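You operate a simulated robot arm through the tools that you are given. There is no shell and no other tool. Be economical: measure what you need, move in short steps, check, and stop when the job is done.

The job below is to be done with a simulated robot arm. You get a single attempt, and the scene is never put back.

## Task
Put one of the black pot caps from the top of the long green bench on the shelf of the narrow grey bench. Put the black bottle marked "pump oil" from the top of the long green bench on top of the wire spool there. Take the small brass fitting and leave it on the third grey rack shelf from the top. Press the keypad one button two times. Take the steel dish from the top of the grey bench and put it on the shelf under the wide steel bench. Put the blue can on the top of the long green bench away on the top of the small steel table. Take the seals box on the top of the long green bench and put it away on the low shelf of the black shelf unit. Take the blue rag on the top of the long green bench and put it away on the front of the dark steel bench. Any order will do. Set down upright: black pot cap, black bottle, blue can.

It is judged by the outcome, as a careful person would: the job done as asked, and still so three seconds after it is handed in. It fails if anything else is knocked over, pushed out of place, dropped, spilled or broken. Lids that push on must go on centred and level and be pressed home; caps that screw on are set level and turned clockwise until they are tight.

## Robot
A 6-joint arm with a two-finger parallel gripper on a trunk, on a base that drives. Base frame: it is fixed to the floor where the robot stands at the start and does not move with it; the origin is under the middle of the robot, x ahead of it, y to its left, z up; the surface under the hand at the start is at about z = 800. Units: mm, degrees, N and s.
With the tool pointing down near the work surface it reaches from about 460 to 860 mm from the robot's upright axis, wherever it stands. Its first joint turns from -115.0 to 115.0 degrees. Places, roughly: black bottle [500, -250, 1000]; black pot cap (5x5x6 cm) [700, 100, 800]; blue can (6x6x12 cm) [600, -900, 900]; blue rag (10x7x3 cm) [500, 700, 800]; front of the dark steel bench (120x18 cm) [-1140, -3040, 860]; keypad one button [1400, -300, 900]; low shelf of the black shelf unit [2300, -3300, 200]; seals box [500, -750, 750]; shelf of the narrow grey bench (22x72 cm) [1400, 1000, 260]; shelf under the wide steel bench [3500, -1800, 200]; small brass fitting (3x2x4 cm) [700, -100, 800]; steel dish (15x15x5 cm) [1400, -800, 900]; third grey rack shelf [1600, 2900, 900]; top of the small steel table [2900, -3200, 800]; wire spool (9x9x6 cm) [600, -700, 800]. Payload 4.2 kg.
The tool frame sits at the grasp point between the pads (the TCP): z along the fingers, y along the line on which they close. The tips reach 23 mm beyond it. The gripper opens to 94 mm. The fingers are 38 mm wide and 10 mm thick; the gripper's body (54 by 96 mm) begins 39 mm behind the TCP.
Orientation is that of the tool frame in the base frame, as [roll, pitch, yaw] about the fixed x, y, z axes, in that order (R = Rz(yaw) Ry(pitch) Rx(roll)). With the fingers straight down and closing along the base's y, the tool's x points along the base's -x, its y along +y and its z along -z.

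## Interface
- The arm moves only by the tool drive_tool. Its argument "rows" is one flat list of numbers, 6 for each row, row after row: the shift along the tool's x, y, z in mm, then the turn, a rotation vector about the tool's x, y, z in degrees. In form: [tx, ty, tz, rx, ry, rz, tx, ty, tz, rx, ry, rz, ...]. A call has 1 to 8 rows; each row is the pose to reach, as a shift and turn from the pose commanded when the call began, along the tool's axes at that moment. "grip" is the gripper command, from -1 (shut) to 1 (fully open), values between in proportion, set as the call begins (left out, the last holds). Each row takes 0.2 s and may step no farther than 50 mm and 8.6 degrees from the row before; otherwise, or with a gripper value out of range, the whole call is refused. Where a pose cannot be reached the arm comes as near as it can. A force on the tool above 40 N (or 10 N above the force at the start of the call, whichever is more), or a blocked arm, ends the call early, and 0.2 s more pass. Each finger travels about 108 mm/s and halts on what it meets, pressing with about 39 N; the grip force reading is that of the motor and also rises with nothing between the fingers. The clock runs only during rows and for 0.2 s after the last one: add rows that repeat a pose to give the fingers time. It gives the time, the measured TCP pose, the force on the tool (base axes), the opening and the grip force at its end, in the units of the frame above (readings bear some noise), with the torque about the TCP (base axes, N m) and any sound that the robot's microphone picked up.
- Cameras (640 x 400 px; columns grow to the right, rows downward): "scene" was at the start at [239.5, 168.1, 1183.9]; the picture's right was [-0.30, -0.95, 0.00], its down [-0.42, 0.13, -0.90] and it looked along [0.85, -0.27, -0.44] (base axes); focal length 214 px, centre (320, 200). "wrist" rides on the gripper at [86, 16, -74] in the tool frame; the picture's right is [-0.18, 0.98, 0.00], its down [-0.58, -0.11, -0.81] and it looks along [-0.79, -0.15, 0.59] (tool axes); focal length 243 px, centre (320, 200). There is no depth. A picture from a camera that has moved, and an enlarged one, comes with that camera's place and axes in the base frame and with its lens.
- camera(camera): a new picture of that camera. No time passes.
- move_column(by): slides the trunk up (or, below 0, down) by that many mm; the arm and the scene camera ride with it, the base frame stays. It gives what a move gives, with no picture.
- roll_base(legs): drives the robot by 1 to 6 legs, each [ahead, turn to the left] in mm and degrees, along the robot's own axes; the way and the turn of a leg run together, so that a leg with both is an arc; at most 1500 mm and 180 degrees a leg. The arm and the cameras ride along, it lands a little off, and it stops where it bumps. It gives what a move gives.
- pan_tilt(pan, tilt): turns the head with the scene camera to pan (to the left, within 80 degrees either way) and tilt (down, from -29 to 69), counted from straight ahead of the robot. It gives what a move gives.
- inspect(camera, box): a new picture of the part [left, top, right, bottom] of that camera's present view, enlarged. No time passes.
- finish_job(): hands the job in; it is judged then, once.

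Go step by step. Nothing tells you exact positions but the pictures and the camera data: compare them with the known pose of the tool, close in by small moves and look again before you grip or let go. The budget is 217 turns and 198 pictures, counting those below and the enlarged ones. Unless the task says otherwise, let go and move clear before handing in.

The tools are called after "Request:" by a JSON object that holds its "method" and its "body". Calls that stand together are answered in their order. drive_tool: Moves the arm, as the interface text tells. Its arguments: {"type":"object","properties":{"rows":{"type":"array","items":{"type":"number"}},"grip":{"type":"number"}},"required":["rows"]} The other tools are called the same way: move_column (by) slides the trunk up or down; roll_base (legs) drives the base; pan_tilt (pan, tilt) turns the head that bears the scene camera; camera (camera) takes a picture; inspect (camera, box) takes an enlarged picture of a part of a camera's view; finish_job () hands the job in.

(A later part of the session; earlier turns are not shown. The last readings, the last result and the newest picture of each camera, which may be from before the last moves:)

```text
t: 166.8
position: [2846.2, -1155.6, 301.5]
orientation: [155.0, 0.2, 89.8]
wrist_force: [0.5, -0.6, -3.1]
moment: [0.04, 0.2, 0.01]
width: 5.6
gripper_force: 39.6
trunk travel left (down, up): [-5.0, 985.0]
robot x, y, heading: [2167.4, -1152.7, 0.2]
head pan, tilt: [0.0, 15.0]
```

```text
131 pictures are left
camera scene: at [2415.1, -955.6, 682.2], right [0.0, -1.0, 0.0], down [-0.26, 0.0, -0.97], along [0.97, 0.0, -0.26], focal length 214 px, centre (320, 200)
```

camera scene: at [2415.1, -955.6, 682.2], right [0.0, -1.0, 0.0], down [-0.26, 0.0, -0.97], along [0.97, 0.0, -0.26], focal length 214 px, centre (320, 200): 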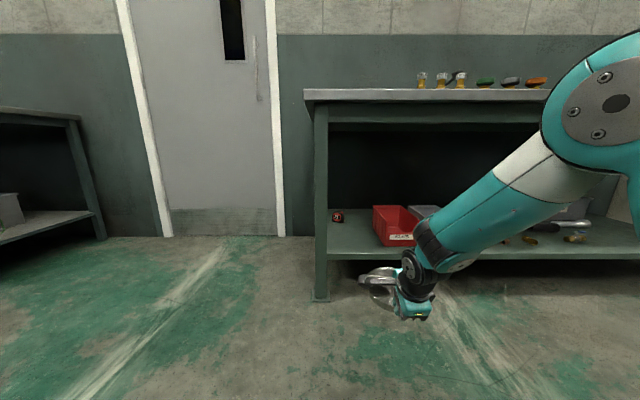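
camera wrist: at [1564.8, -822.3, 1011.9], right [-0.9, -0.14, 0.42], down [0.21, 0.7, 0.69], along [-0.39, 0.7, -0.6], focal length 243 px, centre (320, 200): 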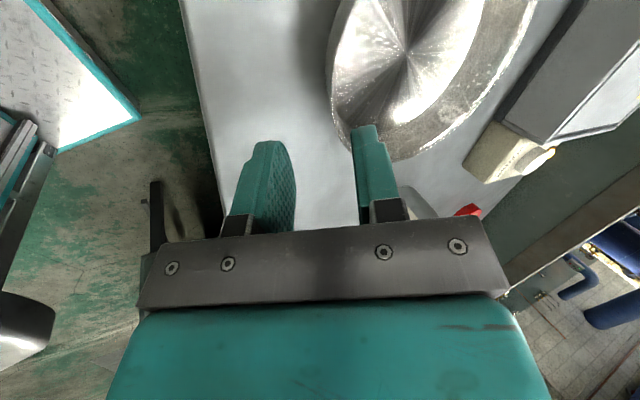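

Forearm should pass below the bench top. Drive ahead 400 mm and check.

Request:
{"method": "roll_base", "body": {"legs": [[400, 0]]}}

Request:
{"method": "pan_tilt", "body": {"pan": -15, "tilt": 25}}

Request:
{"method": "camera", "body": {"camera": "scene"}}

```text
t: 169.3
position: [3247.2, -1151.6, 302.5]
orientation: [155.1, 0.1, 90.1]
wrist_force: [-0.1, -0.2, -2.5]
moment: [0.01, 0.24, 0.03]
width: 5.6
gripper_force: 38.9
trunk travel left (down, up): [-5.0, 985.0]
robot x, y, heading: [2571.2, -1148.9, 0.4]
head pan, tilt: [0.0, 15.0]
```

```text
t: 170.1
position: [3245.8, -1151.6, 299.9]
orientation: [155.1, 0.2, 90.2]
wrist_force: [0.2, -0.2, -3.1]
moment: [0.01, 0.24, 0.0]
width: 5.8
gripper_force: 39.2
trunk travel left (down, up): [-5.0, 985.0]
robot x, y, heading: [2572.6, -1148.5, 0.3]
head pan, tilt: [-15.0, 25.0]
```

```text
130 pictures are left
camera scene: at [2811.2, -978.0, 666.0], right [-0.26, -0.97, 0.0], down [-0.41, 0.11, -0.91], along [0.88, -0.23, -0.42], focal length 214 px, centre (320, 200)
```

scene: 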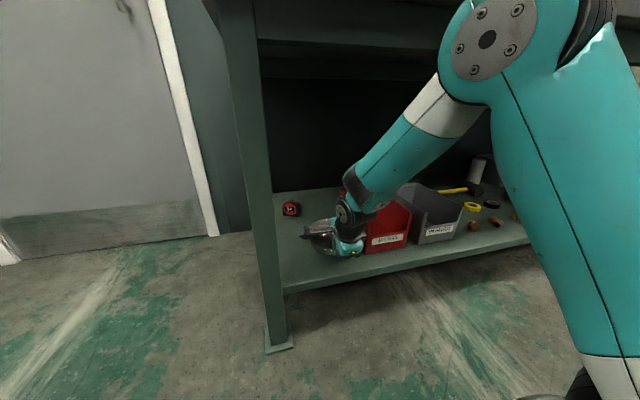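

Extend 58 mm onto the shelf area at height, then check before lowering.

Request:
{"method": "drive_tool", "body": {"rows": [5, 26, 12, 0, 0, 0, 9, 52.5, 24.5, 0, 0, 0]}}

Request:
{"method": "inspect", "body": {"camera": "scene", "box": [250, 160, 450, 285]}}

Request:
{"method": "camera", "body": {"camera": "wrist"}}

```text
t: 170.7
position: [3307.0, -1140.6, 303.6]
orientation: [154.9, 0.3, 90.2]
wrist_force: [0.2, 0.4, -2.3]
moment: [-0.01, 0.23, -0.01]
width: 5.5
gripper_force: 38.9
trunk travel left (down, up): [-5.0, 985.0]
robot x, y, heading: [2573.0, -1153.8, 0.2]
head pan, tilt: [-15.0, 25.0]
```

```text
3.20 times, centred on (350, 222) of scene
camera zoom: at [2811.2, -978.1, 665.9], right [-0.26, -0.97, 0.0], down [-0.41, 0.11, -0.91], along [0.88, -0.23, -0.42], focal length 686 px, centre (224, 128)
```

zoom: 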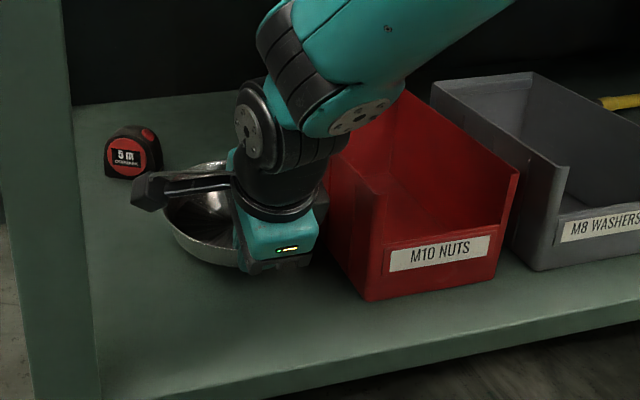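

```text
128 pictures are left
camera wrist: at [3289.3, -1054.9, 377.3], right [0.89, -0.18, 0.42], down [-0.44, -0.58, 0.69], along [0.12, -0.79, -0.6], focal length 243 px, centre (320, 200)
```

wrist: 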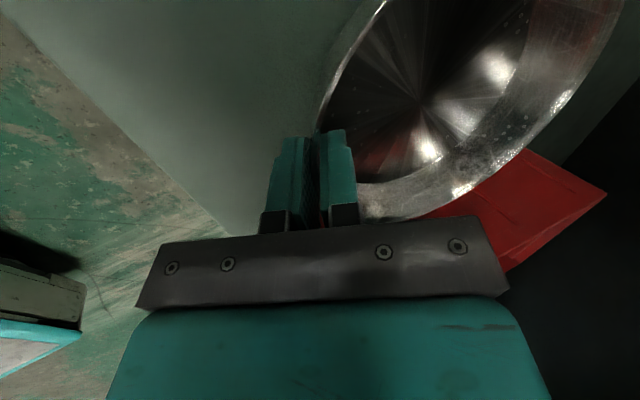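

Position is good. Lower toward the shelf.

Request:
{"method": "drive_tool", "body": {"rows": [0, -11, 23, 0, 0, 0, 0, -21, 45, 0, 0, 0, 0, -24, 50, 0, 0, 0]}}

Request:
{"method": "drive_tool", "body": {"rows": [0, -1.3, 2.7, 0, 0, 0, 0, -2.5, 5.4, 0, 0, 0]}}

Request:
{"method": "inspect", "body": {"camera": "scene", "box": [250, 160, 450, 285]}}

```text
t: 171.3
position: [3305.5, -1140.7, 266.8]
orientation: [154.7, 0.2, 90.0]
wrist_force: [-11.1, -1.3, 16.3]
moment: [-0.13, -0.01, -0.1]
width: 5.6
gripper_force: 38.9
trunk travel left (down, up): [-5.0, 985.0]
robot x, y, heading: [2569.3, -1151.8, 0.2]
head pan, tilt: [-15.0, 25.0]
stopped in row 2: the force on the tool passed its limit at 68 N (the readings are from after the stop); the commanded pose is now the measured one
```

```text
t: 171.7
position: [3306.2, -1141.4, 267.4]
orientation: [154.5, 0.2, 90.1]
wrist_force: [-13.1, -2.7, 18.7]
moment: [-0.13, 0.0, -0.09]
width: 5.9
gripper_force: 38.4
trunk travel left (down, up): [-5.0, 985.0]
robot x, y, heading: [2569.9, -1154.4, 0.1]
head pan, tilt: [-15.0, 25.0]
stopped in row 1: the force on the tool passed its limit at 45 N (the readings are from after the stop); the commanded pose is now the measured one
```

```text
3.20 times, centred on (350, 222) of scene
camera zoom: at [2810.5, -978.2, 666.2], right [-0.26, -0.97, 0.0], down [-0.41, 0.11, -0.91], along [0.88, -0.23, -0.42], focal length 686 px, centre (224, 128)
```

zoom: 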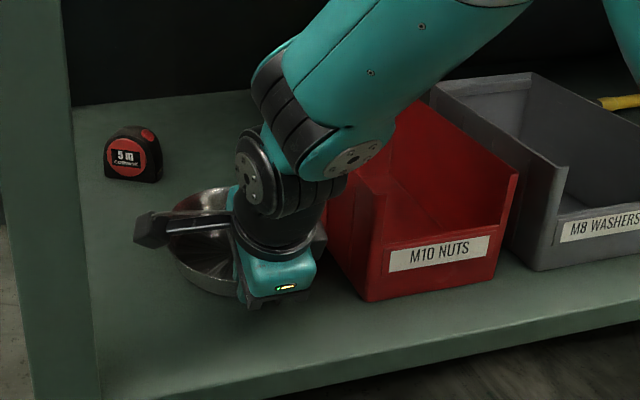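

Contact with the shelf reached. Relieve pressure slightly and check the level.

Request:
{"method": "drive_tool", "body": {"rows": [0, 0.5, -1, 0, 0, 0, 0, 0.5, -1, 0, 0, 0]}}

Request:
{"method": "camera", "body": {"camera": "wrist"}}

Request:
{"method": "pan_tilt", "body": {"pan": -20, "tilt": 35}}

Request:
{"method": "inspect", "body": {"camera": "scene", "box": [280, 110, 440, 210]}}

```text
t: 172.2
position: [3306.3, -1140.9, 268.5]
orientation: [154.7, 0.2, 90.1]
wrist_force: [-6.5, 1.6, 13.8]
moment: [-0.05, -0.07, 0.04]
width: 5.5
gripper_force: 39.1
trunk travel left (down, up): [-5.0, 985.0]
robot x, y, heading: [2569.6, -1151.2, 0.2]
head pan, tilt: [-15.0, 25.0]
```

```text
126 pictures are left
camera wrist: at [3288.5, -1055.4, 342.1], right [0.89, -0.18, 0.42], down [-0.44, -0.58, 0.68], along [0.12, -0.79, -0.6], focal length 243 px, centre (320, 200)
```

wrist: 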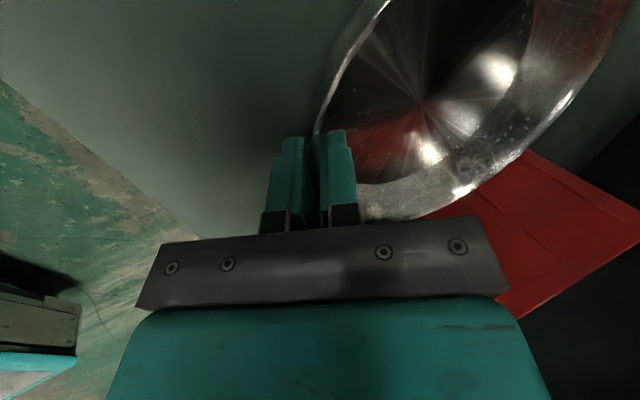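

```text
t: 173.0
position: [3306.2, -1142.2, 266.7]
orientation: [154.7, 0.3, 90.2]
wrist_force: [-2.7, 2.8, 11.2]
moment: [0.01, -0.24, 0.09]
width: 5.4
gripper_force: 39.5
trunk travel left (down, up): [-5.0, 985.0]
robot x, y, heading: [2571.5, -1151.4, 0.4]
head pan, tilt: [-20.0, 35.0]
```

```text
4.00 times, centred on (360, 160) of scene
camera zoom: at [2804.6, -984.4, 650.3], right [-0.34, -0.94, 0.0], down [-0.54, 0.19, -0.82], along [0.77, -0.28, -0.57], focal length 858 px, centre (160, 360)
```

zoom: 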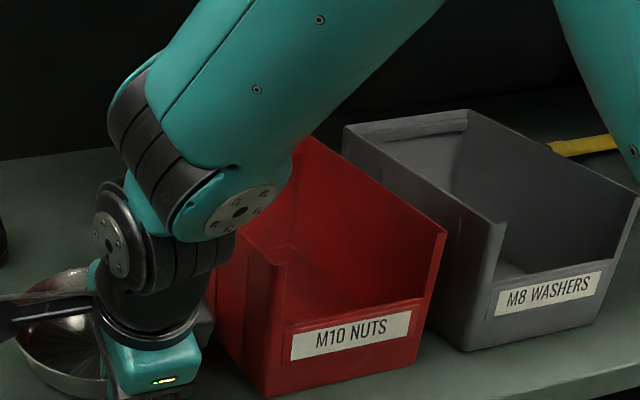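

The bowl hasn't shifted in the grip and rests on the shelf. Release slightly and back out along the tool axis.

Request:
{"method": "drive_tool", "body": {"rows": [0, 0, 0, 0, 0, 0, 0, 0, 0, 0, 0, 0], "grip": -0.45}}

Request:
{"method": "camera", "body": {"camera": "wrist"}}

```text
t: 173.6
position: [3306.3, -1143.1, 266.6]
orientation: [154.7, 0.2, 90.1]
wrist_force: [0.5, 0.0, -0.1]
moment: [0.0, -0.03, -0.02]
width: 26.0
gripper_force: 0.1
trunk travel left (down, up): [-5.0, 985.0]
robot x, y, heading: [2570.1, -1149.1, 0.0]
head pan, tilt: [-20.0, 35.0]
```

```text
124 pictures are left
camera wrist: at [3288.4, -1055.9, 341.0], right [0.89, -0.18, 0.42], down [-0.44, -0.58, 0.68], along [0.12, -0.79, -0.6], focal length 243 px, centre (320, 200)
```

wrist: 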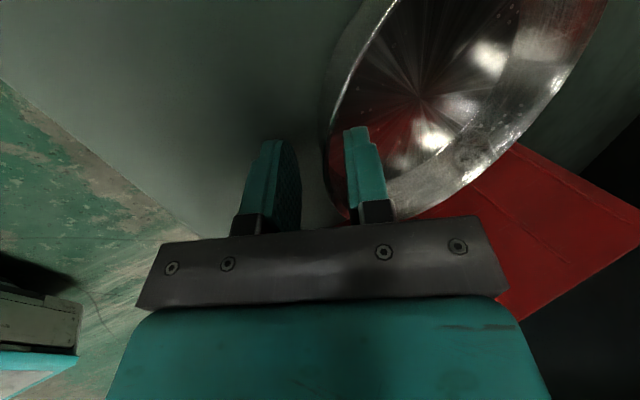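

Released cleanly. Retreat along the tool axis, then back the base away.

Request:
{"method": "drive_tool", "body": {"rows": [0, 0, -20, 0, 0, 0, 0, 0, -45, 0, 0, 0, 0, 0, -70, 0, 0, 0]}}

Request:
{"method": "roll_base", "body": {"legs": [[-450, 0]]}}

Request:
{"method": "pan_tilt", "body": {"pan": -5, "tilt": 20}}

Request:
{"method": "inspect", "body": {"camera": "scene", "box": [270, 150, 470, 275]}}

```text
t: 174.4
position: [3276.3, -1143.5, 331.0]
orientation: [154.7, 0.2, 90.2]
wrist_force: [0.9, 0.0, -0.6]
moment: [0.05, 0.0, -0.01]
width: 26.0
gripper_force: 0.1
trunk travel left (down, up): [-5.0, 985.0]
robot x, y, heading: [2575.1, -1152.6, 0.1]
head pan, tilt: [-20.0, 35.0]
```

```text
t: 177.1
position: [2831.8, -1140.2, 329.0]
orientation: [154.7, 0.2, 90.5]
wrist_force: [0.7, -0.5, -0.9]
moment: [0.01, -0.01, 0.02]
width: 25.6
gripper_force: 0.1
trunk travel left (down, up): [-5.0, 985.0]
robot x, y, heading: [2129.6, -1154.5, 1.0]
head pan, tilt: [-20.0, 35.0]
```

```text
t: 177.8
position: [2832.0, -1139.6, 330.3]
orientation: [154.7, 0.2, 90.5]
wrist_force: [0.3, 0.0, 0.0]
moment: [-0.02, 0.02, 0.01]
width: 25.9
gripper_force: 0.0
trunk travel left (down, up): [-5.0, 985.0]
robot x, y, heading: [2124.7, -1151.2, 0.5]
head pan, tilt: [-5.0, 20.0]
```

```text
3.20 times, centred on (370, 212) of scene
camera zoom: at [2369.2, -963.5, 674.0], right [-0.08, -1.0, 0.0], down [-0.34, 0.03, -0.94], along [0.94, -0.07, -0.34], focal length 686 px, centre (160, 160)
```

zoom: 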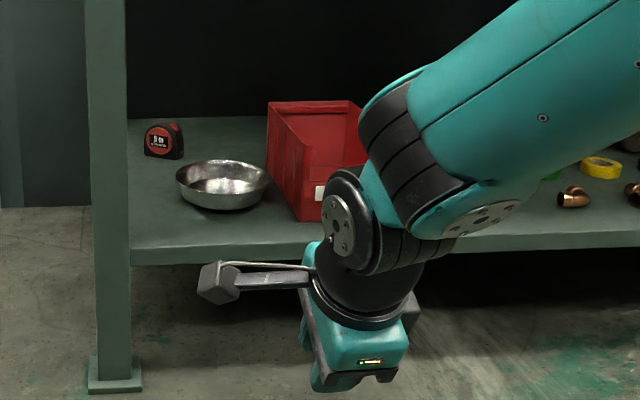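

The dish is resting properly. Raise the trunk, reset the tool orientation and head for the right end of the green bench.

Request:
{"method": "move_column", "body": {"by": 400}}

Request:
{"method": "move_column", "body": {"by": 120}}

Request:
{"method": "drive_tool", "body": {"rows": [0, -10, -30, 6, 0, -8, 0, -20, -60, 12, 0, -14, 0, -40, -90, 18, 0, -20, 0, -60, -120, 25, 0, -26]}}

```text
t: 181.7
position: [2831.8, -1139.8, 730.2]
orientation: [154.7, 0.2, 90.6]
wrist_force: [0.0, 0.4, 0.2]
moment: [0.01, -0.01, -0.01]
width: 25.8
gripper_force: 0.1
trunk travel left (down, up): [-405.0, 585.0]
robot x, y, heading: [2127.3, -1152.4, 0.4]
head pan, tilt: [-5.0, 20.0]
```

```text
t: 183.2
position: [2832.8, -1139.6, 849.9]
orientation: [154.7, 0.3, 90.5]
wrist_force: [0.1, 0.0, 0.0]
moment: [0.02, 0.0, -0.01]
width: 26.0
gripper_force: 0.0
trunk travel left (down, up): [-525.0, 465.0]
robot x, y, heading: [2125.8, -1154.2, 0.8]
head pan, tilt: [-5.0, 20.0]
```

```text
refused: row 1 steps farther than a row can; nothing moved
```

Request:
{"method": "drive_tool", "body": {"rows": [0, -8, -45, 8, 0, 0, 0, -16, -90, 16, 0, 0, 0, -24, -135, 24.5, 0, 0, 0, -32, -180, 24.5, 0, 0, 0, -40, -225, 24.5, 0, 0, 0, -48, -270, 24.5, 0, 0, 0, -59, -318, 24.5, 0, 0], "grip": 0.5}}

Request:
{"method": "drive_tool", "body": {"rows": [0, 0, 0, 0, 0, -8.5, 0, -20, 0, 0, 0, -17, 0, -40, 0, 0, 0, -25.5, 0, -60, 0, 0, 0, -34, 0, -80, 0, 0, 0, -42.5, 0, -100, 0, 0, 0, -51, 0, -120, 0, 0, 0, -59.5, 0, -140, 0, 0, 0, -68]}}

Request:
{"method": "drive_tool", "body": {"rows": [0, 0, 0, 0, 0, -8.5, 0, 0, 0, 0, 0, -17, 0, 0, 0, 0, 0, -22]}}

Request:
{"method": "roll_base", "body": {"legs": [[0, -90.5], [800, 0], [0, -90]]}}

Request:
{"method": "pan_tilt", "body": {"pan": 0, "tilt": 25}}

Request:
{"method": "camera", "body": {"camera": "scene"}}

```text
t: 184.8
position: [2645.0, -1140.0, 1111.0]
orientation: [179.2, 0.2, 90.5]
wrist_force: [-0.2, 0.1, -1.1]
moment: [0.01, 0.02, 0.01]
width: 70.6
gripper_force: 0.1
trunk travel left (down, up): [-525.0, 465.0]
robot x, y, heading: [2126.7, -1155.3, 0.7]
head pan, tilt: [-5.0, 20.0]
```

```text
t: 186.6
position: [2503.8, -1136.2, 1134.6]
orientation: [180.0, 0.8, 159.0]
wrist_force: [0.8, -0.1, -0.2]
moment: [-0.01, -0.02, -0.02]
width: 70.7
gripper_force: 0.0
out of reach, approached as far as the arm can: row 5, 6, 7, 8
trunk travel left (down, up): [-525.0, 465.0]
robot x, y, heading: [2123.6, -1154.3, 0.7]
head pan, tilt: [-5.0, 20.0]
```

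```text
t: 187.4
position: [2504.9, -1135.1, 1134.6]
orientation: [-179.8, 0.9, -179.2]
wrist_force: [-0.5, 0.0, 0.5]
moment: [-0.02, 0.03, 0.01]
width: 70.4
gripper_force: 0.1
trunk travel left (down, up): [-525.0, 465.0]
robot x, y, heading: [2128.3, -1153.6, 0.5]
head pan, tilt: [-5.0, 20.0]
```

```text
t: 199.3
position: [1750.9, -1998.0, 1134.1]
orientation: [-179.8, 0.7, 1.9]
wrist_force: [0.8, 1.3, 2.0]
moment: [-0.05, 0.0, 0.0]
width: 70.5
gripper_force: 0.1
trunk travel left (down, up): [-525.0, 465.0]
robot x, y, heading: [2130.3, -1969.3, -178.1]
head pan, tilt: [-5.0, 20.0]
```

```text
t: 200.0
position: [1751.1, -1997.3, 1134.7]
orientation: [-179.7, 0.9, 2.0]
wrist_force: [0.2, -0.1, 0.4]
moment: [-0.02, -0.01, -0.03]
width: 70.3
gripper_force: 0.0
trunk travel left (down, up): [-525.0, 465.0]
robot x, y, heading: [2130.3, -1973.6, -177.9]
head pan, tilt: [0.0, 25.0]
```

```text
122 pictures are left
camera scene: at [1892.6, -2172.3, 1186.0], right [-0.03, 1.0, 0.0], down [0.42, 0.01, -0.91], along [-0.91, -0.03, -0.42], focal length 214 px, centre (320, 200)
```

scene: 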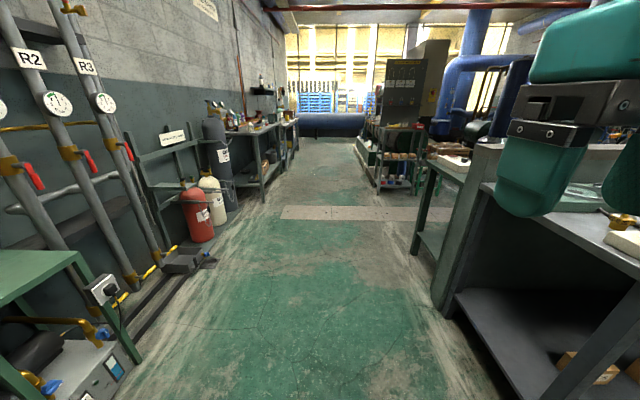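

The corridor is clear. Drive around to the front of the green bench's right half.

Request:
{"method": "roll_base", "body": {"legs": [[0, -1.5], [1500, 0], [750, 0], [0, -90.6], [1180, 0], [0, -90]]}}

Request:
{"method": "pan_tilt", "body": {"pan": -10, "tilt": 35}}

Request:
{"method": "camera", "body": {"camera": "scene"}}

```text
t: 224.6
position: [243.3, -799.2, 1134.8]
orientation: [-179.8, 0.7, -178.0]
wrist_force: [-0.2, 0.3, 0.1]
moment: [-0.02, 0.01, -0.04]
width: 70.7
gripper_force: 0.0
trunk travel left (down, up): [-525.0, 465.0]
robot x, y, heading: [-136.3, -824.7, 2.1]
head pan, tilt: [0.0, 25.0]
```

```text
t: 225.3
position: [244.8, -797.5, 1134.4]
orientation: [-179.8, 0.8, -177.9]
wrist_force: [-0.3, -0.2, -0.1]
moment: [0.0, 0.03, -0.02]
width: 70.5
gripper_force: 0.2
trunk travel left (down, up): [-525.0, 465.0]
robot x, y, heading: [-133.9, -822.0, 1.9]
head pan, tilt: [-10.0, 35.0]
```

```text
121 pictures are left
camera scene: at [96.8, -636.8, 1170.2], right [-0.14, -0.99, 0.0], down [-0.57, 0.08, -0.82], along [0.81, -0.11, -0.57], focal length 214 px, centre (320, 200)
```

scene: 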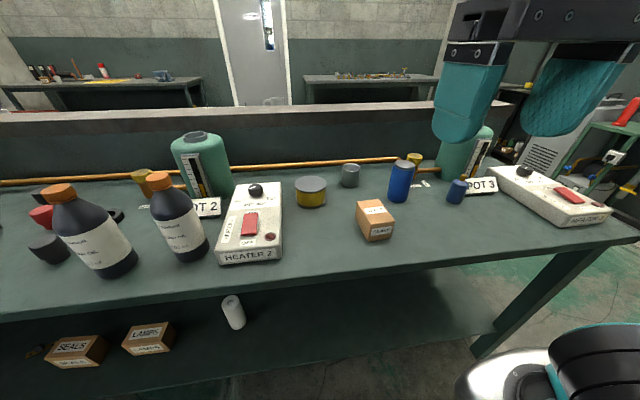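

I see both bottles, the spool (yellow/grey), blue can and a cardboard box. Zoom on the labels.

Request:
{"method": "inspect", "body": {"camera": "scene", "box": [20, 150, 220, 275]}}

Request:
{"method": "inspect", "body": {"camera": "scene", "box": [280, 140, 480, 265]}}

```text
3.20 times, centred on (120, 212) of scene
camera zoom: at [96.8, -636.8, 1170.2], right [-0.14, -0.99, 0.0], down [-0.57, 0.08, -0.82], along [0.81, -0.11, -0.57], focal length 686 px, centre (960, 160)
```

zoom: 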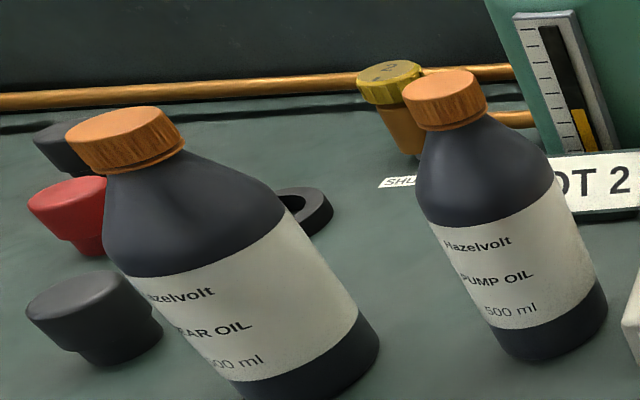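

```text
3.20 times, centred on (380, 202) of scene
camera zoom: at [96.8, -636.8, 1170.2], right [-0.14, -0.99, 0.0], down [-0.57, 0.08, -0.82], along [0.81, -0.11, -0.57], focal length 686 px, centre (128, 192)
```

zoom: 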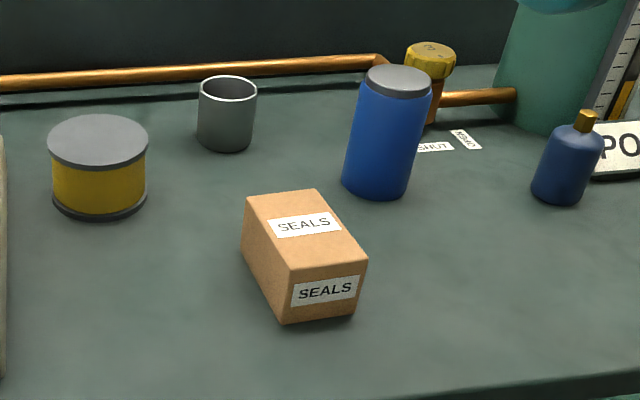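

"PUMP OIL" is the right-hand bottle at ≈(450, -406), cap top ≈1000; spool at ≈(622, -681), top 860. Move above the bottle's cap.

Request:
{"method": "drive_tool", "body": {"rows": [-22, 38, 3, 0, 0, 0, -44, 76, 6, 0, 0, 0, -66, 115, 9, 0, 0, 0, -88, 153, 12, 0, 0, 0, -110, 192, 15, 0, 0, 0, -132, 230, 18, 0, 0, 0, -154, 268, 21, 0, 0, 0, -176, 306, 24, 0, 0, 0], "grip": 0.5}}

Request:
{"method": "drive_tool", "body": {"rows": [-22, 38, 0, 0, 0, 0, -44, 77, 0, 0, 0, 0]}}

Request:
{"method": "camera", "body": {"camera": "wrist"}}

Request:
{"method": "pan_tilt", "body": {"pan": 15, "tilt": 30}}

Request:
{"method": "camera", "body": {"camera": "scene"}}

```text
t: 227.1
position: [409.6, -487.4, 1112.1]
orientation: [-179.8, 0.8, -177.9]
wrist_force: [-0.1, -0.5, 0.5]
moment: [0.03, -0.06, 0.01]
width: 70.7
gripper_force: 0.1
out of reach, approached as far as the arm can: row 6
trunk travel left (down, up): [-525.0, 465.0]
robot x, y, heading: [-134.8, -822.6, 2.1]
head pan, tilt: [-10.0, 35.0]
```

```text
t: 227.7
position: [420.2, -447.1, 1093.2]
orientation: [-179.7, 0.6, -178.0]
wrist_force: [0.9, -0.3, -0.3]
moment: [-0.04, 0.01, -0.02]
width: 70.5
gripper_force: 0.0
out of reach, approached as far as the arm can: row 1, 2
trunk travel left (down, up): [-525.0, 465.0]
robot x, y, heading: [-137.9, -827.3, 2.3]
head pan, tilt: [-10.0, 35.0]
```

```text
118 pictures are left
camera wrist: at [331.2, -433.5, 1167.9], right [0.15, 0.99, 0.0], down [0.57, -0.08, 0.81], along [0.8, -0.12, -0.58], focal length 243 px, centre (320, 200)
```

wrist: 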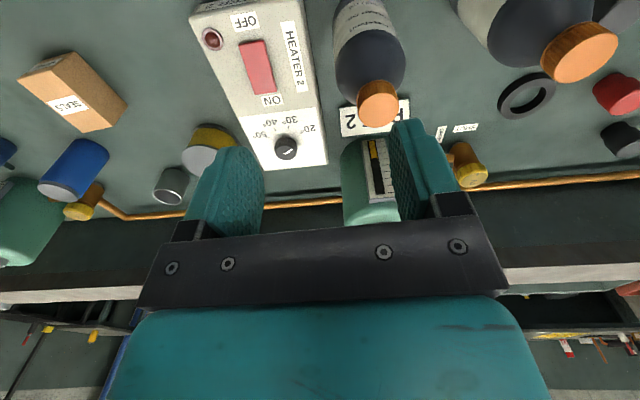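

```text
t: 228.6
position: [419.2, -448.1, 1095.3]
orientation: [-179.8, 0.8, -178.0]
wrist_force: [0.0, -0.3, -0.5]
moment: [-0.02, 0.01, -0.01]
width: 70.5
gripper_force: 0.0
trunk travel left (down, up): [-525.0, 465.0]
robot x, y, heading: [-133.1, -825.0, 2.1]
head pan, tilt: [15.0, 30.0]
```

```text
117 pictures are left
camera scene: at [96.0, -598.1, 1178.0], right [0.29, -0.96, 0.0], down [-0.48, -0.15, -0.87], along [0.83, 0.25, -0.5], focal length 214 px, centre (320, 200)
```

scene: 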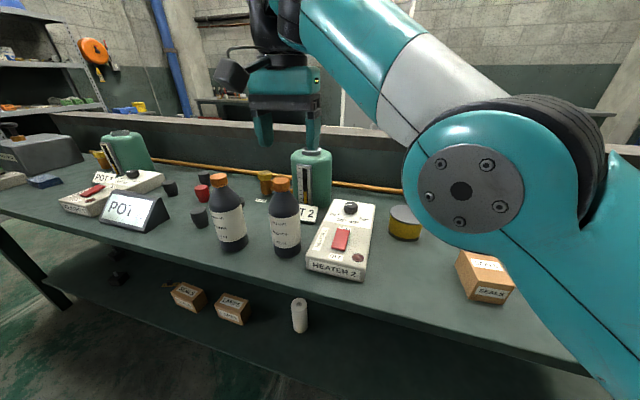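

Swinging left is limited (head mast in the way). I'll shift the base left along the bench so the bottle is straight ahead and the spool to the right.

Request:
{"method": "roll_base", "body": {"legs": [[-60, 0], [0, 88], [390, 0], [0, -90], [80, 0]]}}

Request:
{"method": "pan_tilt", "body": {"pan": -20, "tilt": 35}}

Request:
{"method": "camera", "body": {"camera": "scene"}}

```text
t: 239.8
position: [461.6, -89.4, 1094.8]
orientation: [-179.9, 0.9, 179.2]
wrist_force: [-0.2, -0.1, -0.1]
moment: [0.02, 0.0, 0.0]
width: 70.5
gripper_force: 0.1
trunk travel left (down, up): [-525.0, 465.0]
robot x, y, heading: [-110.5, -441.1, -0.7]
head pan, tilt: [15.0, 30.0]
```

```text
t: 240.8
position: [461.0, -89.7, 1096.2]
orientation: [-179.8, 0.7, 179.2]
wrist_force: [0.4, -0.3, -0.6]
moment: [0.02, 0.01, 0.01]
width: 70.4
gripper_force: 0.0
trunk travel left (down, up): [-525.0, 465.0]
robot x, y, heading: [-113.1, -441.7, -0.8]
head pan, tilt: [-20.0, 35.0]
```

```text
116 pictures are left
camera scene: at [125.9, -277.3, 1170.2], right [-0.35, -0.94, 0.0], down [-0.54, 0.2, -0.82], along [0.77, -0.29, -0.57], focal length 214 px, centre (320, 200)
```

scene: 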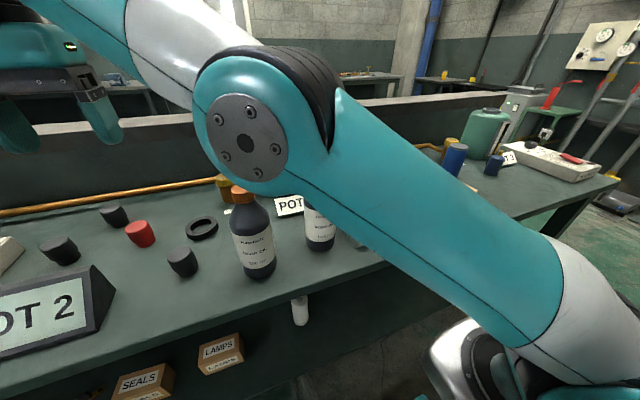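

Request:
{"method": "drive_tool", "body": {"rows": [1, -45, 0, 0, 0, 0, 2, -90, 0, 0, 0, 0, 3, -135, 0, 0, 0, 0, 4, -180, 0, 0, 0, 0, 5, -225, 0, 0, 0, 0, 6, -270, 0, 0, 0, 0, 7, -316, 0, 0, 0, 0]}}

Request:
{"method": "camera", "body": {"camera": "wrist"}}

Request:
{"method": "camera", "body": {"camera": "scene"}}

```text
t: 242.4
position: [459.8, -401.5, 1123.9]
orientation: [-179.8, 0.8, 179.3]
wrist_force: [0.3, -0.1, 0.2]
moment: [-0.01, 0.01, 0.01]
width: 70.5
gripper_force: 0.1
out of reach, approached as far as the arm can: row 5, 6, 7
trunk travel left (down, up): [-525.0, 465.0]
robot x, y, heading: [-111.1, -438.7, -0.6]
head pan, tilt: [-20.0, 35.0]
```

```text
115 pictures are left
camera wrist: at [372.1, -383.9, 1197.4], right [0.2, 0.98, 0.0], down [0.57, -0.11, 0.81], along [0.8, -0.16, -0.58], focal length 243 px, centre (320, 200)
```

wrist: 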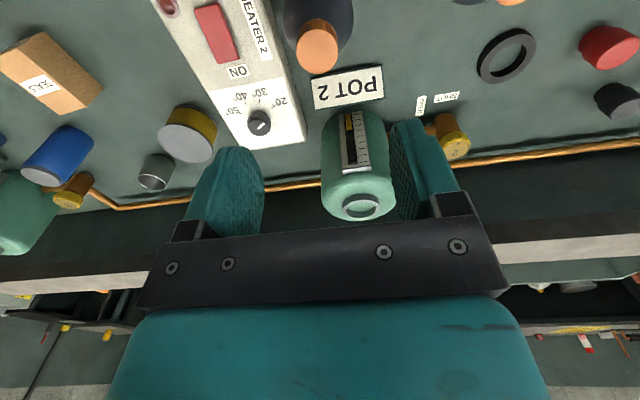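

```text
114 pictures are left
camera scene: at [125.9, -277.1, 1170.1], right [-0.35, -0.94, 0.0], down [-0.54, 0.2, -0.82], along [0.77, -0.29, -0.57], focal length 214 px, centre (320, 200)
```

scene: 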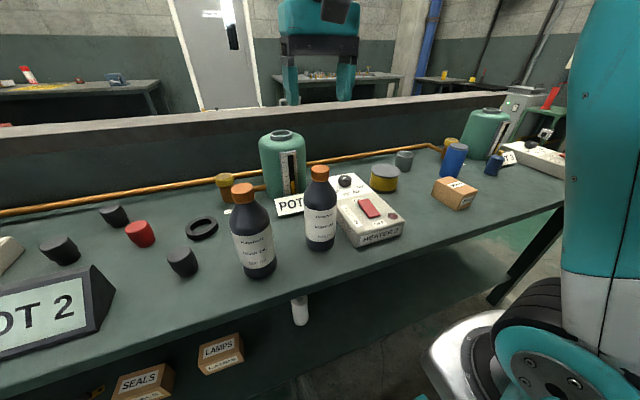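

The arm can't fold that close at this height; raising the trunk 200 mm gives a better posture. Cap top is at ≈(446, -400, 998).

Request:
{"method": "move_column", "body": {"by": 200}}

Request:
{"method": "drive_tool", "body": {"rows": [4, 0, 45, 0, 0, 0, 8, 0, 90, 0, 0, 0, 13, 1, 135, 0, 0, 0, 13, 1, 180, 0, 0, 0, 13, 1, 225, 0, 0, 0, 13, 1, 270, 0, 0, 0]}}

Request:
{"method": "camera", "body": {"camera": "wrist"}}

Request:
{"method": "camera", "body": {"camera": "scene"}}

```text
t: 244.6
position: [459.6, -401.8, 1323.2]
orientation: [-179.9, 0.8, 179.1]
wrist_force: [-0.5, 0.8, -0.3]
moment: [0.01, 0.0, -0.01]
width: 70.4
gripper_force: 0.1
trunk travel left (down, up): [-725.0, 265.0]
robot x, y, heading: [-111.3, -445.5, -0.6]
head pan, tilt: [-20.0, 35.0]
```

```text
t: 246.0
position: [503.1, -372.0, 1299.2]
orientation: [-179.7, 0.6, 179.1]
wrist_force: [0.7, -0.2, -0.6]
moment: [-0.01, 0.02, 0.01]
width: 70.2
gripper_force: 0.1
out of reach, approached as far as the arm can: row 1, 2, 3, 4, 5, 6
trunk travel left (down, up): [-725.0, 265.0]
robot x, y, heading: [-112.8, -443.2, -0.5]
head pan, tilt: [-20.0, 35.0]
```

```text
113 pictures are left
camera wrist: at [415.6, -354.6, 1373.1], right [0.2, 0.98, 0.0], down [0.57, -0.11, 0.81], along [0.8, -0.16, -0.58], focal length 243 px, centre (320, 200)
```

wrist: 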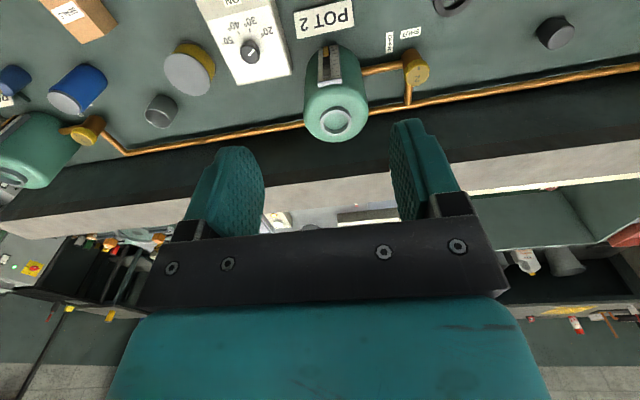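

```text
112 pictures are left
camera scene: at [126.1, -277.4, 1370.1], right [-0.35, -0.94, 0.0], down [-0.54, 0.2, -0.82], along [0.77, -0.29, -0.57], focal length 214 px, centre (320, 200)
```

scene: 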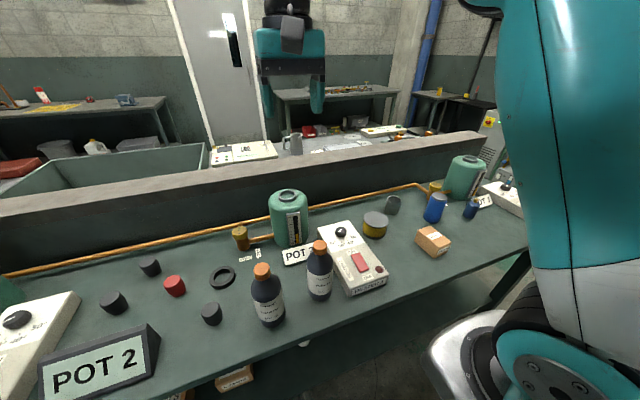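

The arm seems to be in an awkward branch. I'll return to the known good starting posture relative to the robot, then come in from there.

Request:
{"method": "drive_tool", "body": {"rows": [5, -39, -5, 0, 0, 0, 10, -78, -10, 0, 0, 0, 13, -117, -15, 0, 0, 0, 15, -156, -18, 0, 0, 0]}}

Request:
{"method": "drive_tool", "body": {"rows": [0, 0, 40, 0, 0, 0, 0, 0, 80, 0, 0, 0]}}

```text
t: 247.0
position: [492.7, -527.7, 1321.3]
orientation: [-179.8, 0.5, 179.3]
wrist_force: [-0.4, 1.2, 0.4]
moment: [-0.03, 0.02, 0.01]
width: 70.4
gripper_force: 0.1
out of reach, approached as far as the arm can: row 1, 2, 3, 4
trunk travel left (down, up): [-725.0, 265.0]
robot x, y, heading: [-110.1, -442.6, -0.4]
head pan, tilt: [-20.0, 35.0]
```

```text
t: 247.6
position: [512.9, -527.2, 1312.3]
orientation: [-179.9, 0.4, 179.2]
wrist_force: [0.2, -0.9, -1.0]
moment: [0.01, 0.03, 0.0]
width: 70.6
gripper_force: 0.1
out of reach, approached as far as the arm can: row 1, 2
trunk travel left (down, up): [-725.0, 265.0]
robot x, y, heading: [-107.6, -438.5, -0.8]
head pan, tilt: [-20.0, 35.0]
```

The limit looks like a close-and-high exclusion zone rather than a branch problem. Go outward first, then down (still above the bottles), then come back in.

Request:
{"method": "drive_tool", "body": {"rows": [-45, 0, 0, 0, 0, 0, -90, 0, 0, 0, 0, 0, -135, 0, 10, 0, 0, 0, -160, 0, 50, 0, 0, 0, -160, 0, 95, 0, 0, 0, -160, 0, 140, 0, 0, 0, -160, 0, 185, 0, 0, 0, -160, 0, 220, 0, 0, 0]}}

```text
t: 249.4
position: [700.1, -528.3, 1104.6]
orientation: [-179.7, 0.7, 179.2]
wrist_force: [-0.9, 0.4, -0.2]
moment: [-0.01, -0.06, 0.01]
width: 70.4
gripper_force: 0.1
out of reach, approached as far as the arm can: row 7, 8
trunk travel left (down, up): [-725.0, 265.0]
robot x, y, heading: [-111.4, -439.9, -0.8]
head pan, tilt: [-20.0, 35.0]
```

Take a look at the arm's posture to understand the limit.

Request:
{"method": "pan_tilt", "body": {"pan": -15, "tilt": 0}}

Request:
{"method": "camera", "body": {"camera": "scene"}}

Request:
{"method": "pan_tilt", "body": {"pan": -60, "tilt": 0}}

Request:
{"method": "camera", "body": {"camera": "scene"}}

```text
t: 250.4
position: [699.5, -528.4, 1105.8]
orientation: [-179.8, 0.6, 179.2]
wrist_force: [0.1, -0.3, 0.3]
moment: [0.02, -0.02, 0.02]
width: 70.6
gripper_force: 0.1
trunk travel left (down, up): [-725.0, 265.0]
robot x, y, heading: [-109.2, -440.2, -0.6]
head pan, tilt: [-15.0, 0.0]
```

```text
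111 pictures are left
camera scene: at [130.2, -270.7, 1426.3], right [-0.27, -0.96, 0.0], down [0.0, 0.0, -1.0], along [0.96, -0.27, 0.0], focal length 214 px, centre (320, 200)
```

scene: 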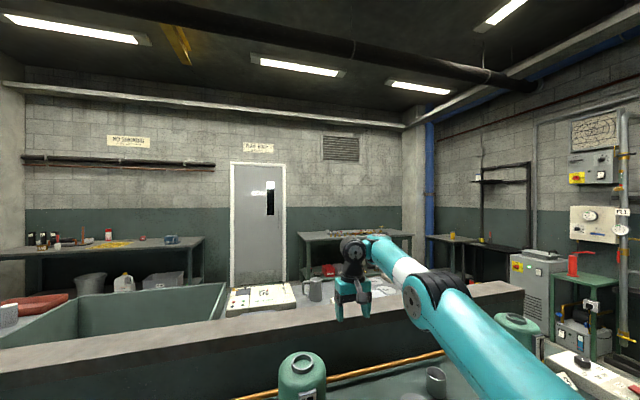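

```text
t: 251.5
position: [699.1, -529.8, 1104.7]
orientation: [-179.9, 0.6, 179.3]
wrist_force: [0.3, 0.0, 0.1]
moment: [0.02, 0.02, -0.03]
width: 70.5
gripper_force: 0.0
trunk travel left (down, up): [-725.0, 265.0]
robot x, y, heading: [-110.2, -440.2, -0.5]
head pan, tilt: [-60.0, 0.0]
```

```text
110 pictures are left
camera scene: at [87.7, -324.9, 1426.3], right [-0.87, -0.49, 0.0], down [0.0, 0.0, -1.0], along [0.49, -0.87, 0.0], focal length 214 px, centre (320, 200)
```

scene: 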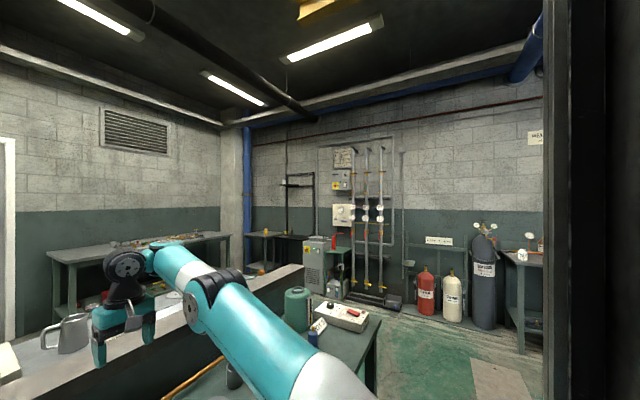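

The arm is nearly straight with the elbow sagging low, i.e. stuck at the stretched-out singularity. Try pulling straight back toward the robot to make the elbow fold.

Request:
{"method": "drive_tool", "body": {"rows": [45, 0, -10, 0, 0, 0, 90, 0, -20, 0, 0, 0, 135, 0, -30, 0, 0, 0, 180, 0, -40, 0, 0, 0, 225, 0, -50, 0, 0, 0, 225, 0, -50, 0, 0, 0]}}

Request:
{"method": "camera", "body": {"camera": "scene"}}

```text
t: 252.9
position: [603.1, -522.3, 1249.0]
orientation: [-179.9, 0.2, 179.2]
wrist_force: [0.7, 0.3, -0.9]
moment: [0.02, -0.03, -0.01]
width: 70.5
gripper_force: 0.1
out of reach, approached as far as the arm can: row 1, 2, 3, 4, 5, 6
trunk travel left (down, up): [-725.0, 265.0]
robot x, y, heading: [-112.1, -440.9, -0.6]
head pan, tilt: [-60.0, 0.0]
```

```text
109 pictures are left
camera scene: at [88.0, -325.0, 1426.1], right [-0.87, -0.49, 0.0], down [0.0, 0.0, -1.0], along [0.49, -0.87, 0.0], focal length 214 px, centre (320, 200)
```

scene: 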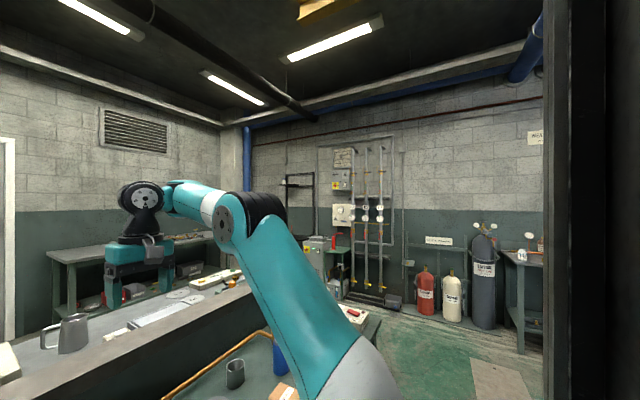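

Posture suggests a wrist-joint limit. Try turning the tool about its axis, which may free it.

Request:
{"method": "drive_tool", "body": {"rows": [0, 0, 0, 0, 0, 8.5, 0, 0, 0, 0, 0, 17, 0, 0, 0, 0, 0, 25.5, 0, 0, 0, 0, 0, 34, 0, 0, 0, 0, 0, 42.5, 0, 0, 0, 0, 0, 51, 0, 0, 0, 0, 0, 59.5, 0, 0, 0, 0, 0, 68]}}

Request:
{"method": "drive_tool", "body": {"rows": [0, 0, 30, 0, 0, 0, 0, 0, 60, 0, 0, 0]}}

```text
t: 254.7
position: [602.7, -523.7, 1255.5]
orientation: [179.4, 0.5, 111.1]
wrist_force: [0.4, 0.3, 0.4]
moment: [0.0, -0.01, 0.0]
width: 70.6
gripper_force: 0.0
trunk travel left (down, up): [-725.0, 265.0]
robot x, y, heading: [-108.7, -443.0, -0.4]
head pan, tilt: [-60.0, 0.0]
```

```text
t: 255.3
position: [624.3, -522.9, 1231.6]
orientation: [179.6, 0.3, 111.2]
wrist_force: [-0.3, 1.3, 0.1]
moment: [0.02, 0.03, 0.01]
width: 70.7
gripper_force: 0.0
out of reach, approached as far as the arm can: row 1, 2
trunk travel left (down, up): [-725.0, 265.0]
robot x, y, heading: [-111.7, -442.4, -0.5]
head pan, tilt: [-60.0, 0.0]
```

Request:
{"method": "drive_tool", "body": {"rows": [0, 0, 0, -7.5, -3, 0, 0, 0, 0, -15, -6, 0]}}

Request:
{"method": "drive_tool", "body": {"rows": [0, 0, 30, 0, 0, 0, 0, 0, 60, 0, 0, 0]}}

```text
t: 255.9
position: [653.9, -522.3, 1258.2]
orientation: [171.3, 3.7, 110.9]
wrist_force: [-0.4, 0.0, 1.3]
moment: [0.01, 0.0, 0.01]
width: 70.7
gripper_force: 0.0
out of reach, approached as far as the arm can: row 1, 2
trunk travel left (down, up): [-725.0, 265.0]
robot x, y, heading: [-109.2, -439.7, -0.6]
head pan, tilt: [-60.0, 0.0]
```

```text
t: 256.5
position: [686.8, -521.0, 1212.6]
orientation: [171.4, 3.7, 110.8]
wrist_force: [-0.6, -0.1, 0.8]
moment: [-0.02, -0.04, -0.02]
width: 70.6
gripper_force: 0.1
out of reach, approached as far as the arm can: row 1, 2
trunk travel left (down, up): [-725.0, 265.0]
robot x, y, heading: [-110.7, -442.7, -0.6]
head pan, tilt: [-60.0, 0.0]
```

The behavior fits a flipped wrist branch (the fold angle of the wrist is bounded). I'll move up to free space and try to flip it back by rolling the tool sideways to the left.

Request:
{"method": "drive_tool", "body": {"rows": [15, -15, -30, 4, 1.7, 0, 30, -30, -60, 8, 3.5, 0, 45, -45, -90, 8, 3.5, 0, 60, -60, -120, 8, 3.5, 0, 68, -67, -150, 8, 3.5, 0]}}

```text
t: 257.7
position: [574.0, -481.4, 1345.6]
orientation: [179.4, 0.2, 111.3]
wrist_force: [0.7, 0.7, -0.3]
moment: [-0.01, 0.02, 0.04]
width: 70.4
gripper_force: 0.1
trunk travel left (down, up): [-725.0, 265.0]
robot x, y, heading: [-108.4, -440.3, -0.6]
head pan, tilt: [-60.0, 0.0]
```

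Request:
{"method": "drive_tool", "body": {"rows": [0, 0, 0, -3, 7.6, 0, 0, 0, 0, -6, 15.2, 0, 0, 0, 0, -9, 22.8, 0, 0, 0, 0, -12, 30.4, 0, 0, 0, 0, -15, 38, 0, 0, 0, 0, -18, 45.6, 0, 0, 0, 0, -21, 53.2, 0, 0, 0, 0, -24, 60.8, 0]}}

Request:
{"method": "camera", "body": {"camera": "scene"}}

```text
t: 259.5
position: [574.3, -481.6, 1346.2]
orientation: [169.8, -22.2, 113.4]
wrist_force: [-0.1, -0.2, 0.4]
moment: [-0.01, 0.02, 0.05]
width: 70.5
gripper_force: 0.1
out of reach, approached as far as the arm can: row 4, 5, 6, 7, 8
trunk travel left (down, up): [-725.0, 265.0]
robot x, y, heading: [-112.6, -439.5, -0.6]
head pan, tilt: [-60.0, 0.0]
```

```text
108 pictures are left
camera scene: at [87.7, -324.9, 1426.3], right [-0.87, -0.49, 0.0], down [0.0, 0.0, -1.0], along [0.49, -0.87, 0.0], focal length 214 px, centre (320, 200)
```

scene: 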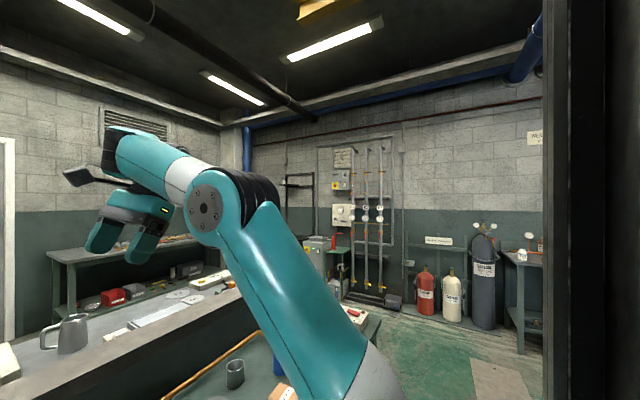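

Request:
{"method": "drive_tool", "body": {"rows": [0, 0, 0, 3, -7.6, 0, 0, 0, 0, 6, -15.2, 0, 0, 0, 0, 9, -22.7, 0]}}

Request:
{"method": "drive_tool", "body": {"rows": [0, 0, 0, -7.4, -3, 0, 0, 0, 0, -14.9, -5.8, 0, 0, 0, 0, -22.3, -8.6, 0, 0, 0, 0, -29.8, -11.5, 0, 0, 0, 0, -37, -14.4, 0]}}

Request:
{"method": "camera", "body": {"camera": "scene"}}

```text
t: 260.3
position: [576.9, -480.3, 1346.5]
orientation: [179.3, 0.3, 110.8]
wrist_force: [0.4, 1.5, -0.7]
moment: [-0.12, -0.01, -0.01]
width: 70.5
gripper_force: 0.2
trunk travel left (down, up): [-725.0, 265.0]
robot x, y, heading: [-109.5, -437.0, -0.6]
head pan, tilt: [-60.0, 0.0]
```

```text
t: 261.5
position: [632.1, -396.6, 1418.0]
orientation: [141.4, 13.5, 106.2]
wrist_force: [-0.1, -2.4, 0.4]
moment: [0.08, 0.01, 0.07]
width: 70.7
gripper_force: 0.0
out of reach, approached as far as the arm can: row 1, 2, 3, 4, 5
trunk travel left (down, up): [-725.0, 265.0]
robot x, y, heading: [-107.7, -439.1, -0.8]
head pan, tilt: [-60.0, 0.0]
```

```text
107 pictures are left
camera scene: at [88.0, -331.4, 1427.2], right [-0.87, -0.49, 0.0], down [0.0, 0.0, -1.0], along [0.49, -0.87, 0.0], focal length 214 px, centre (320, 200)
```

scene: 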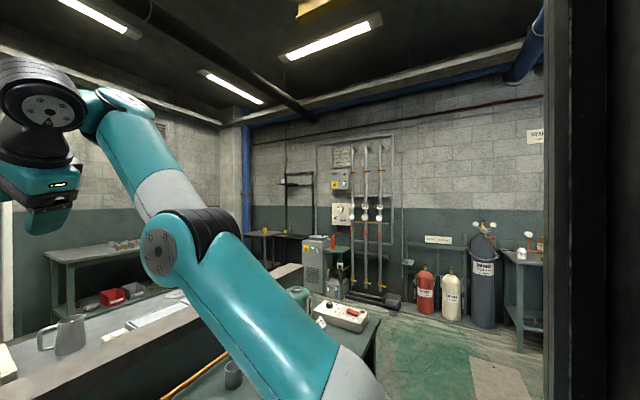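

The arm's lateral wrist roll is limited to the left, meaning the flip must be undone by rolling right. First level the tool again.

Request:
{"method": "drive_tool", "body": {"rows": [0, 0, 0, 7.4, 3, 0, 0, 0, 0, 14.9, 5.8, 0, 0, 0, 0, 22.3, 8.6, 0, 0, 0, 0, 29.8, 11.5, 0, 0, 0, 0, 37, 14.4, 0]}}

```text
t: 262.7
position: [591.4, -398.6, 1388.0]
orientation: [179.4, 0.2, 111.2]
wrist_force: [0.9, 0.3, -0.3]
moment: [-0.02, -0.01, -0.02]
width: 70.6
gripper_force: 0.1
out of reach, approached as far as the arm can: row 3, 4, 5
trunk travel left (down, up): [-725.0, 265.0]
robot x, y, heading: [-109.5, -442.5, -0.8]
head pan, tilt: [-60.0, 0.0]
```

Request:
{"method": "drive_tool", "body": {"rows": [-22, -11, 3, 3, -7.9, 0, -44, -22, 6, 6.1, -15.8, 0, -66, -33, 9, 9.2, -23.7, 0, -88, -44, 12, 12.2, -31.6, 0, -110, -55, 15, 15.3, -39.5, 0, -132, -66, 18, 18.4, -47.4, 0, -154, -77, 20, 21.4, -55.3, 0, -179, -91, 20, 24.5, -63.2, 0]}}

Request:
{"method": "camera", "body": {"camera": "scene"}}

```text
t: 264.5
position: [573.9, -630.6, 1365.8]
orientation: [-175.8, 28.1, 115.5]
wrist_force: [-0.5, -1.6, 0.3]
moment: [0.09, -0.01, -0.01]
width: 70.4
gripper_force: 0.2
out of reach, approached as far as the arm can: row 1, 2, 3, 4, 5, 6, 7, 8
trunk travel left (down, up): [-725.0, 265.0]
robot x, y, heading: [-110.5, -441.3, -0.3]
head pan, tilt: [-60.0, 0.0]
```

```text
106 pictures are left
camera scene: at [87.5, -325.8, 1426.4], right [-0.87, -0.49, 0.0], down [0.0, 0.0, -1.0], along [0.49, -0.87, 0.0], focal length 214 px, centre (320, 200)
```

scene: 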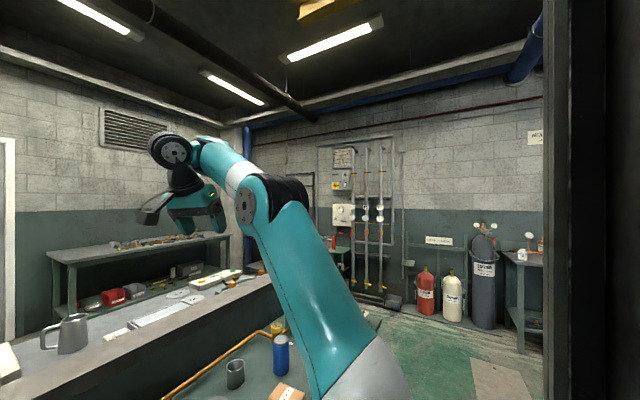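

Inspect the wrist closely to understand its joint state.

Request:
{"method": "inspect", "body": {"camera": "scene", "box": [120, 110, 320, 235]}}

```text
3.20 times, centred on (220, 172) of scene
camera zoom: at [87.5, -325.8, 1426.4], right [-0.87, -0.49, 0.0], down [0.0, 0.0, -1.0], along [0.49, -0.87, 0.0], focal length 686 px, centre (640, 288)
```

zoom: 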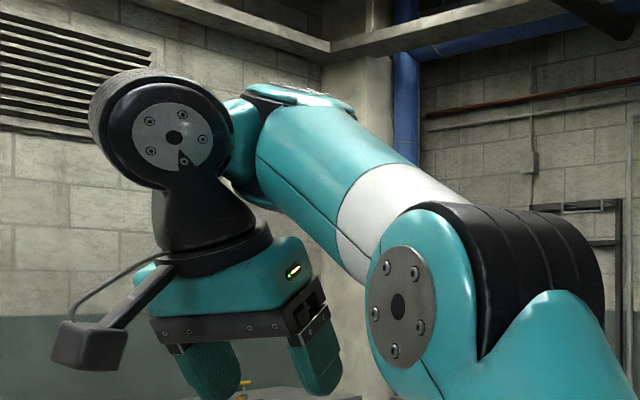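

I think the wrist sits at its yaw/roll singularity (forearm level, tool down). I'll level it and test leaning in other directions to get off it.

Request:
{"method": "drive_tool", "body": {"rows": [0, 0, 0, -2.6, 6.6, 0, 0, 0, 0, -5.1, 13.2, 0, 0, 0, 0, -7.7, 19.9, 0, 0, 0, 0, -10.2, 26.5, 0]}}

Request:
{"method": "drive_tool", "body": {"rows": [0, 0, 0, 7.4, 3, 0, 0, 0, 0, 14.9, 5.8, 0]}}

Request:
{"method": "drive_tool", "body": {"rows": [0, 0, 40, 0, 0, 0, 0, 0, 80, 0, 0, 0]}}

```text
t: 265.5
position: [578.7, -628.8, 1368.3]
orientation: [175.6, 4.8, 115.6]
wrist_force: [-0.6, -0.1, -0.1]
moment: [0.04, 0.01, -0.03]
width: 70.3
gripper_force: 0.0
out of reach, approached as far as the arm can: row 4
trunk travel left (down, up): [-725.0, 265.0]
robot x, y, heading: [-109.4, -443.7, -0.8]
head pan, tilt: [-60.0, 0.0]
```

```text
t: 266.1
position: [574.4, -628.1, 1361.4]
orientation: [-169.6, -0.9, 115.2]
wrist_force: [-0.4, 0.1, -0.1]
moment: [-0.03, -0.02, -0.01]
width: 70.4
gripper_force: 0.0
out of reach, approached as far as the arm can: row 2
trunk travel left (down, up): [-725.0, 265.0]
robot x, y, heading: [-109.5, -437.3, -0.4]
head pan, tilt: [-60.0, 0.0]
```

```text
t: 266.7
position: [561.0, -632.0, 1282.5]
orientation: [-169.4, -1.0, 115.2]
wrist_force: [-0.3, 1.7, -0.6]
moment: [0.0, -0.05, 0.02]
width: 70.3
gripper_force: 0.2
trunk travel left (down, up): [-725.0, 265.0]
robot x, y, heading: [-113.2, -438.6, -0.6]
head pan, tilt: [-60.0, 0.0]
```

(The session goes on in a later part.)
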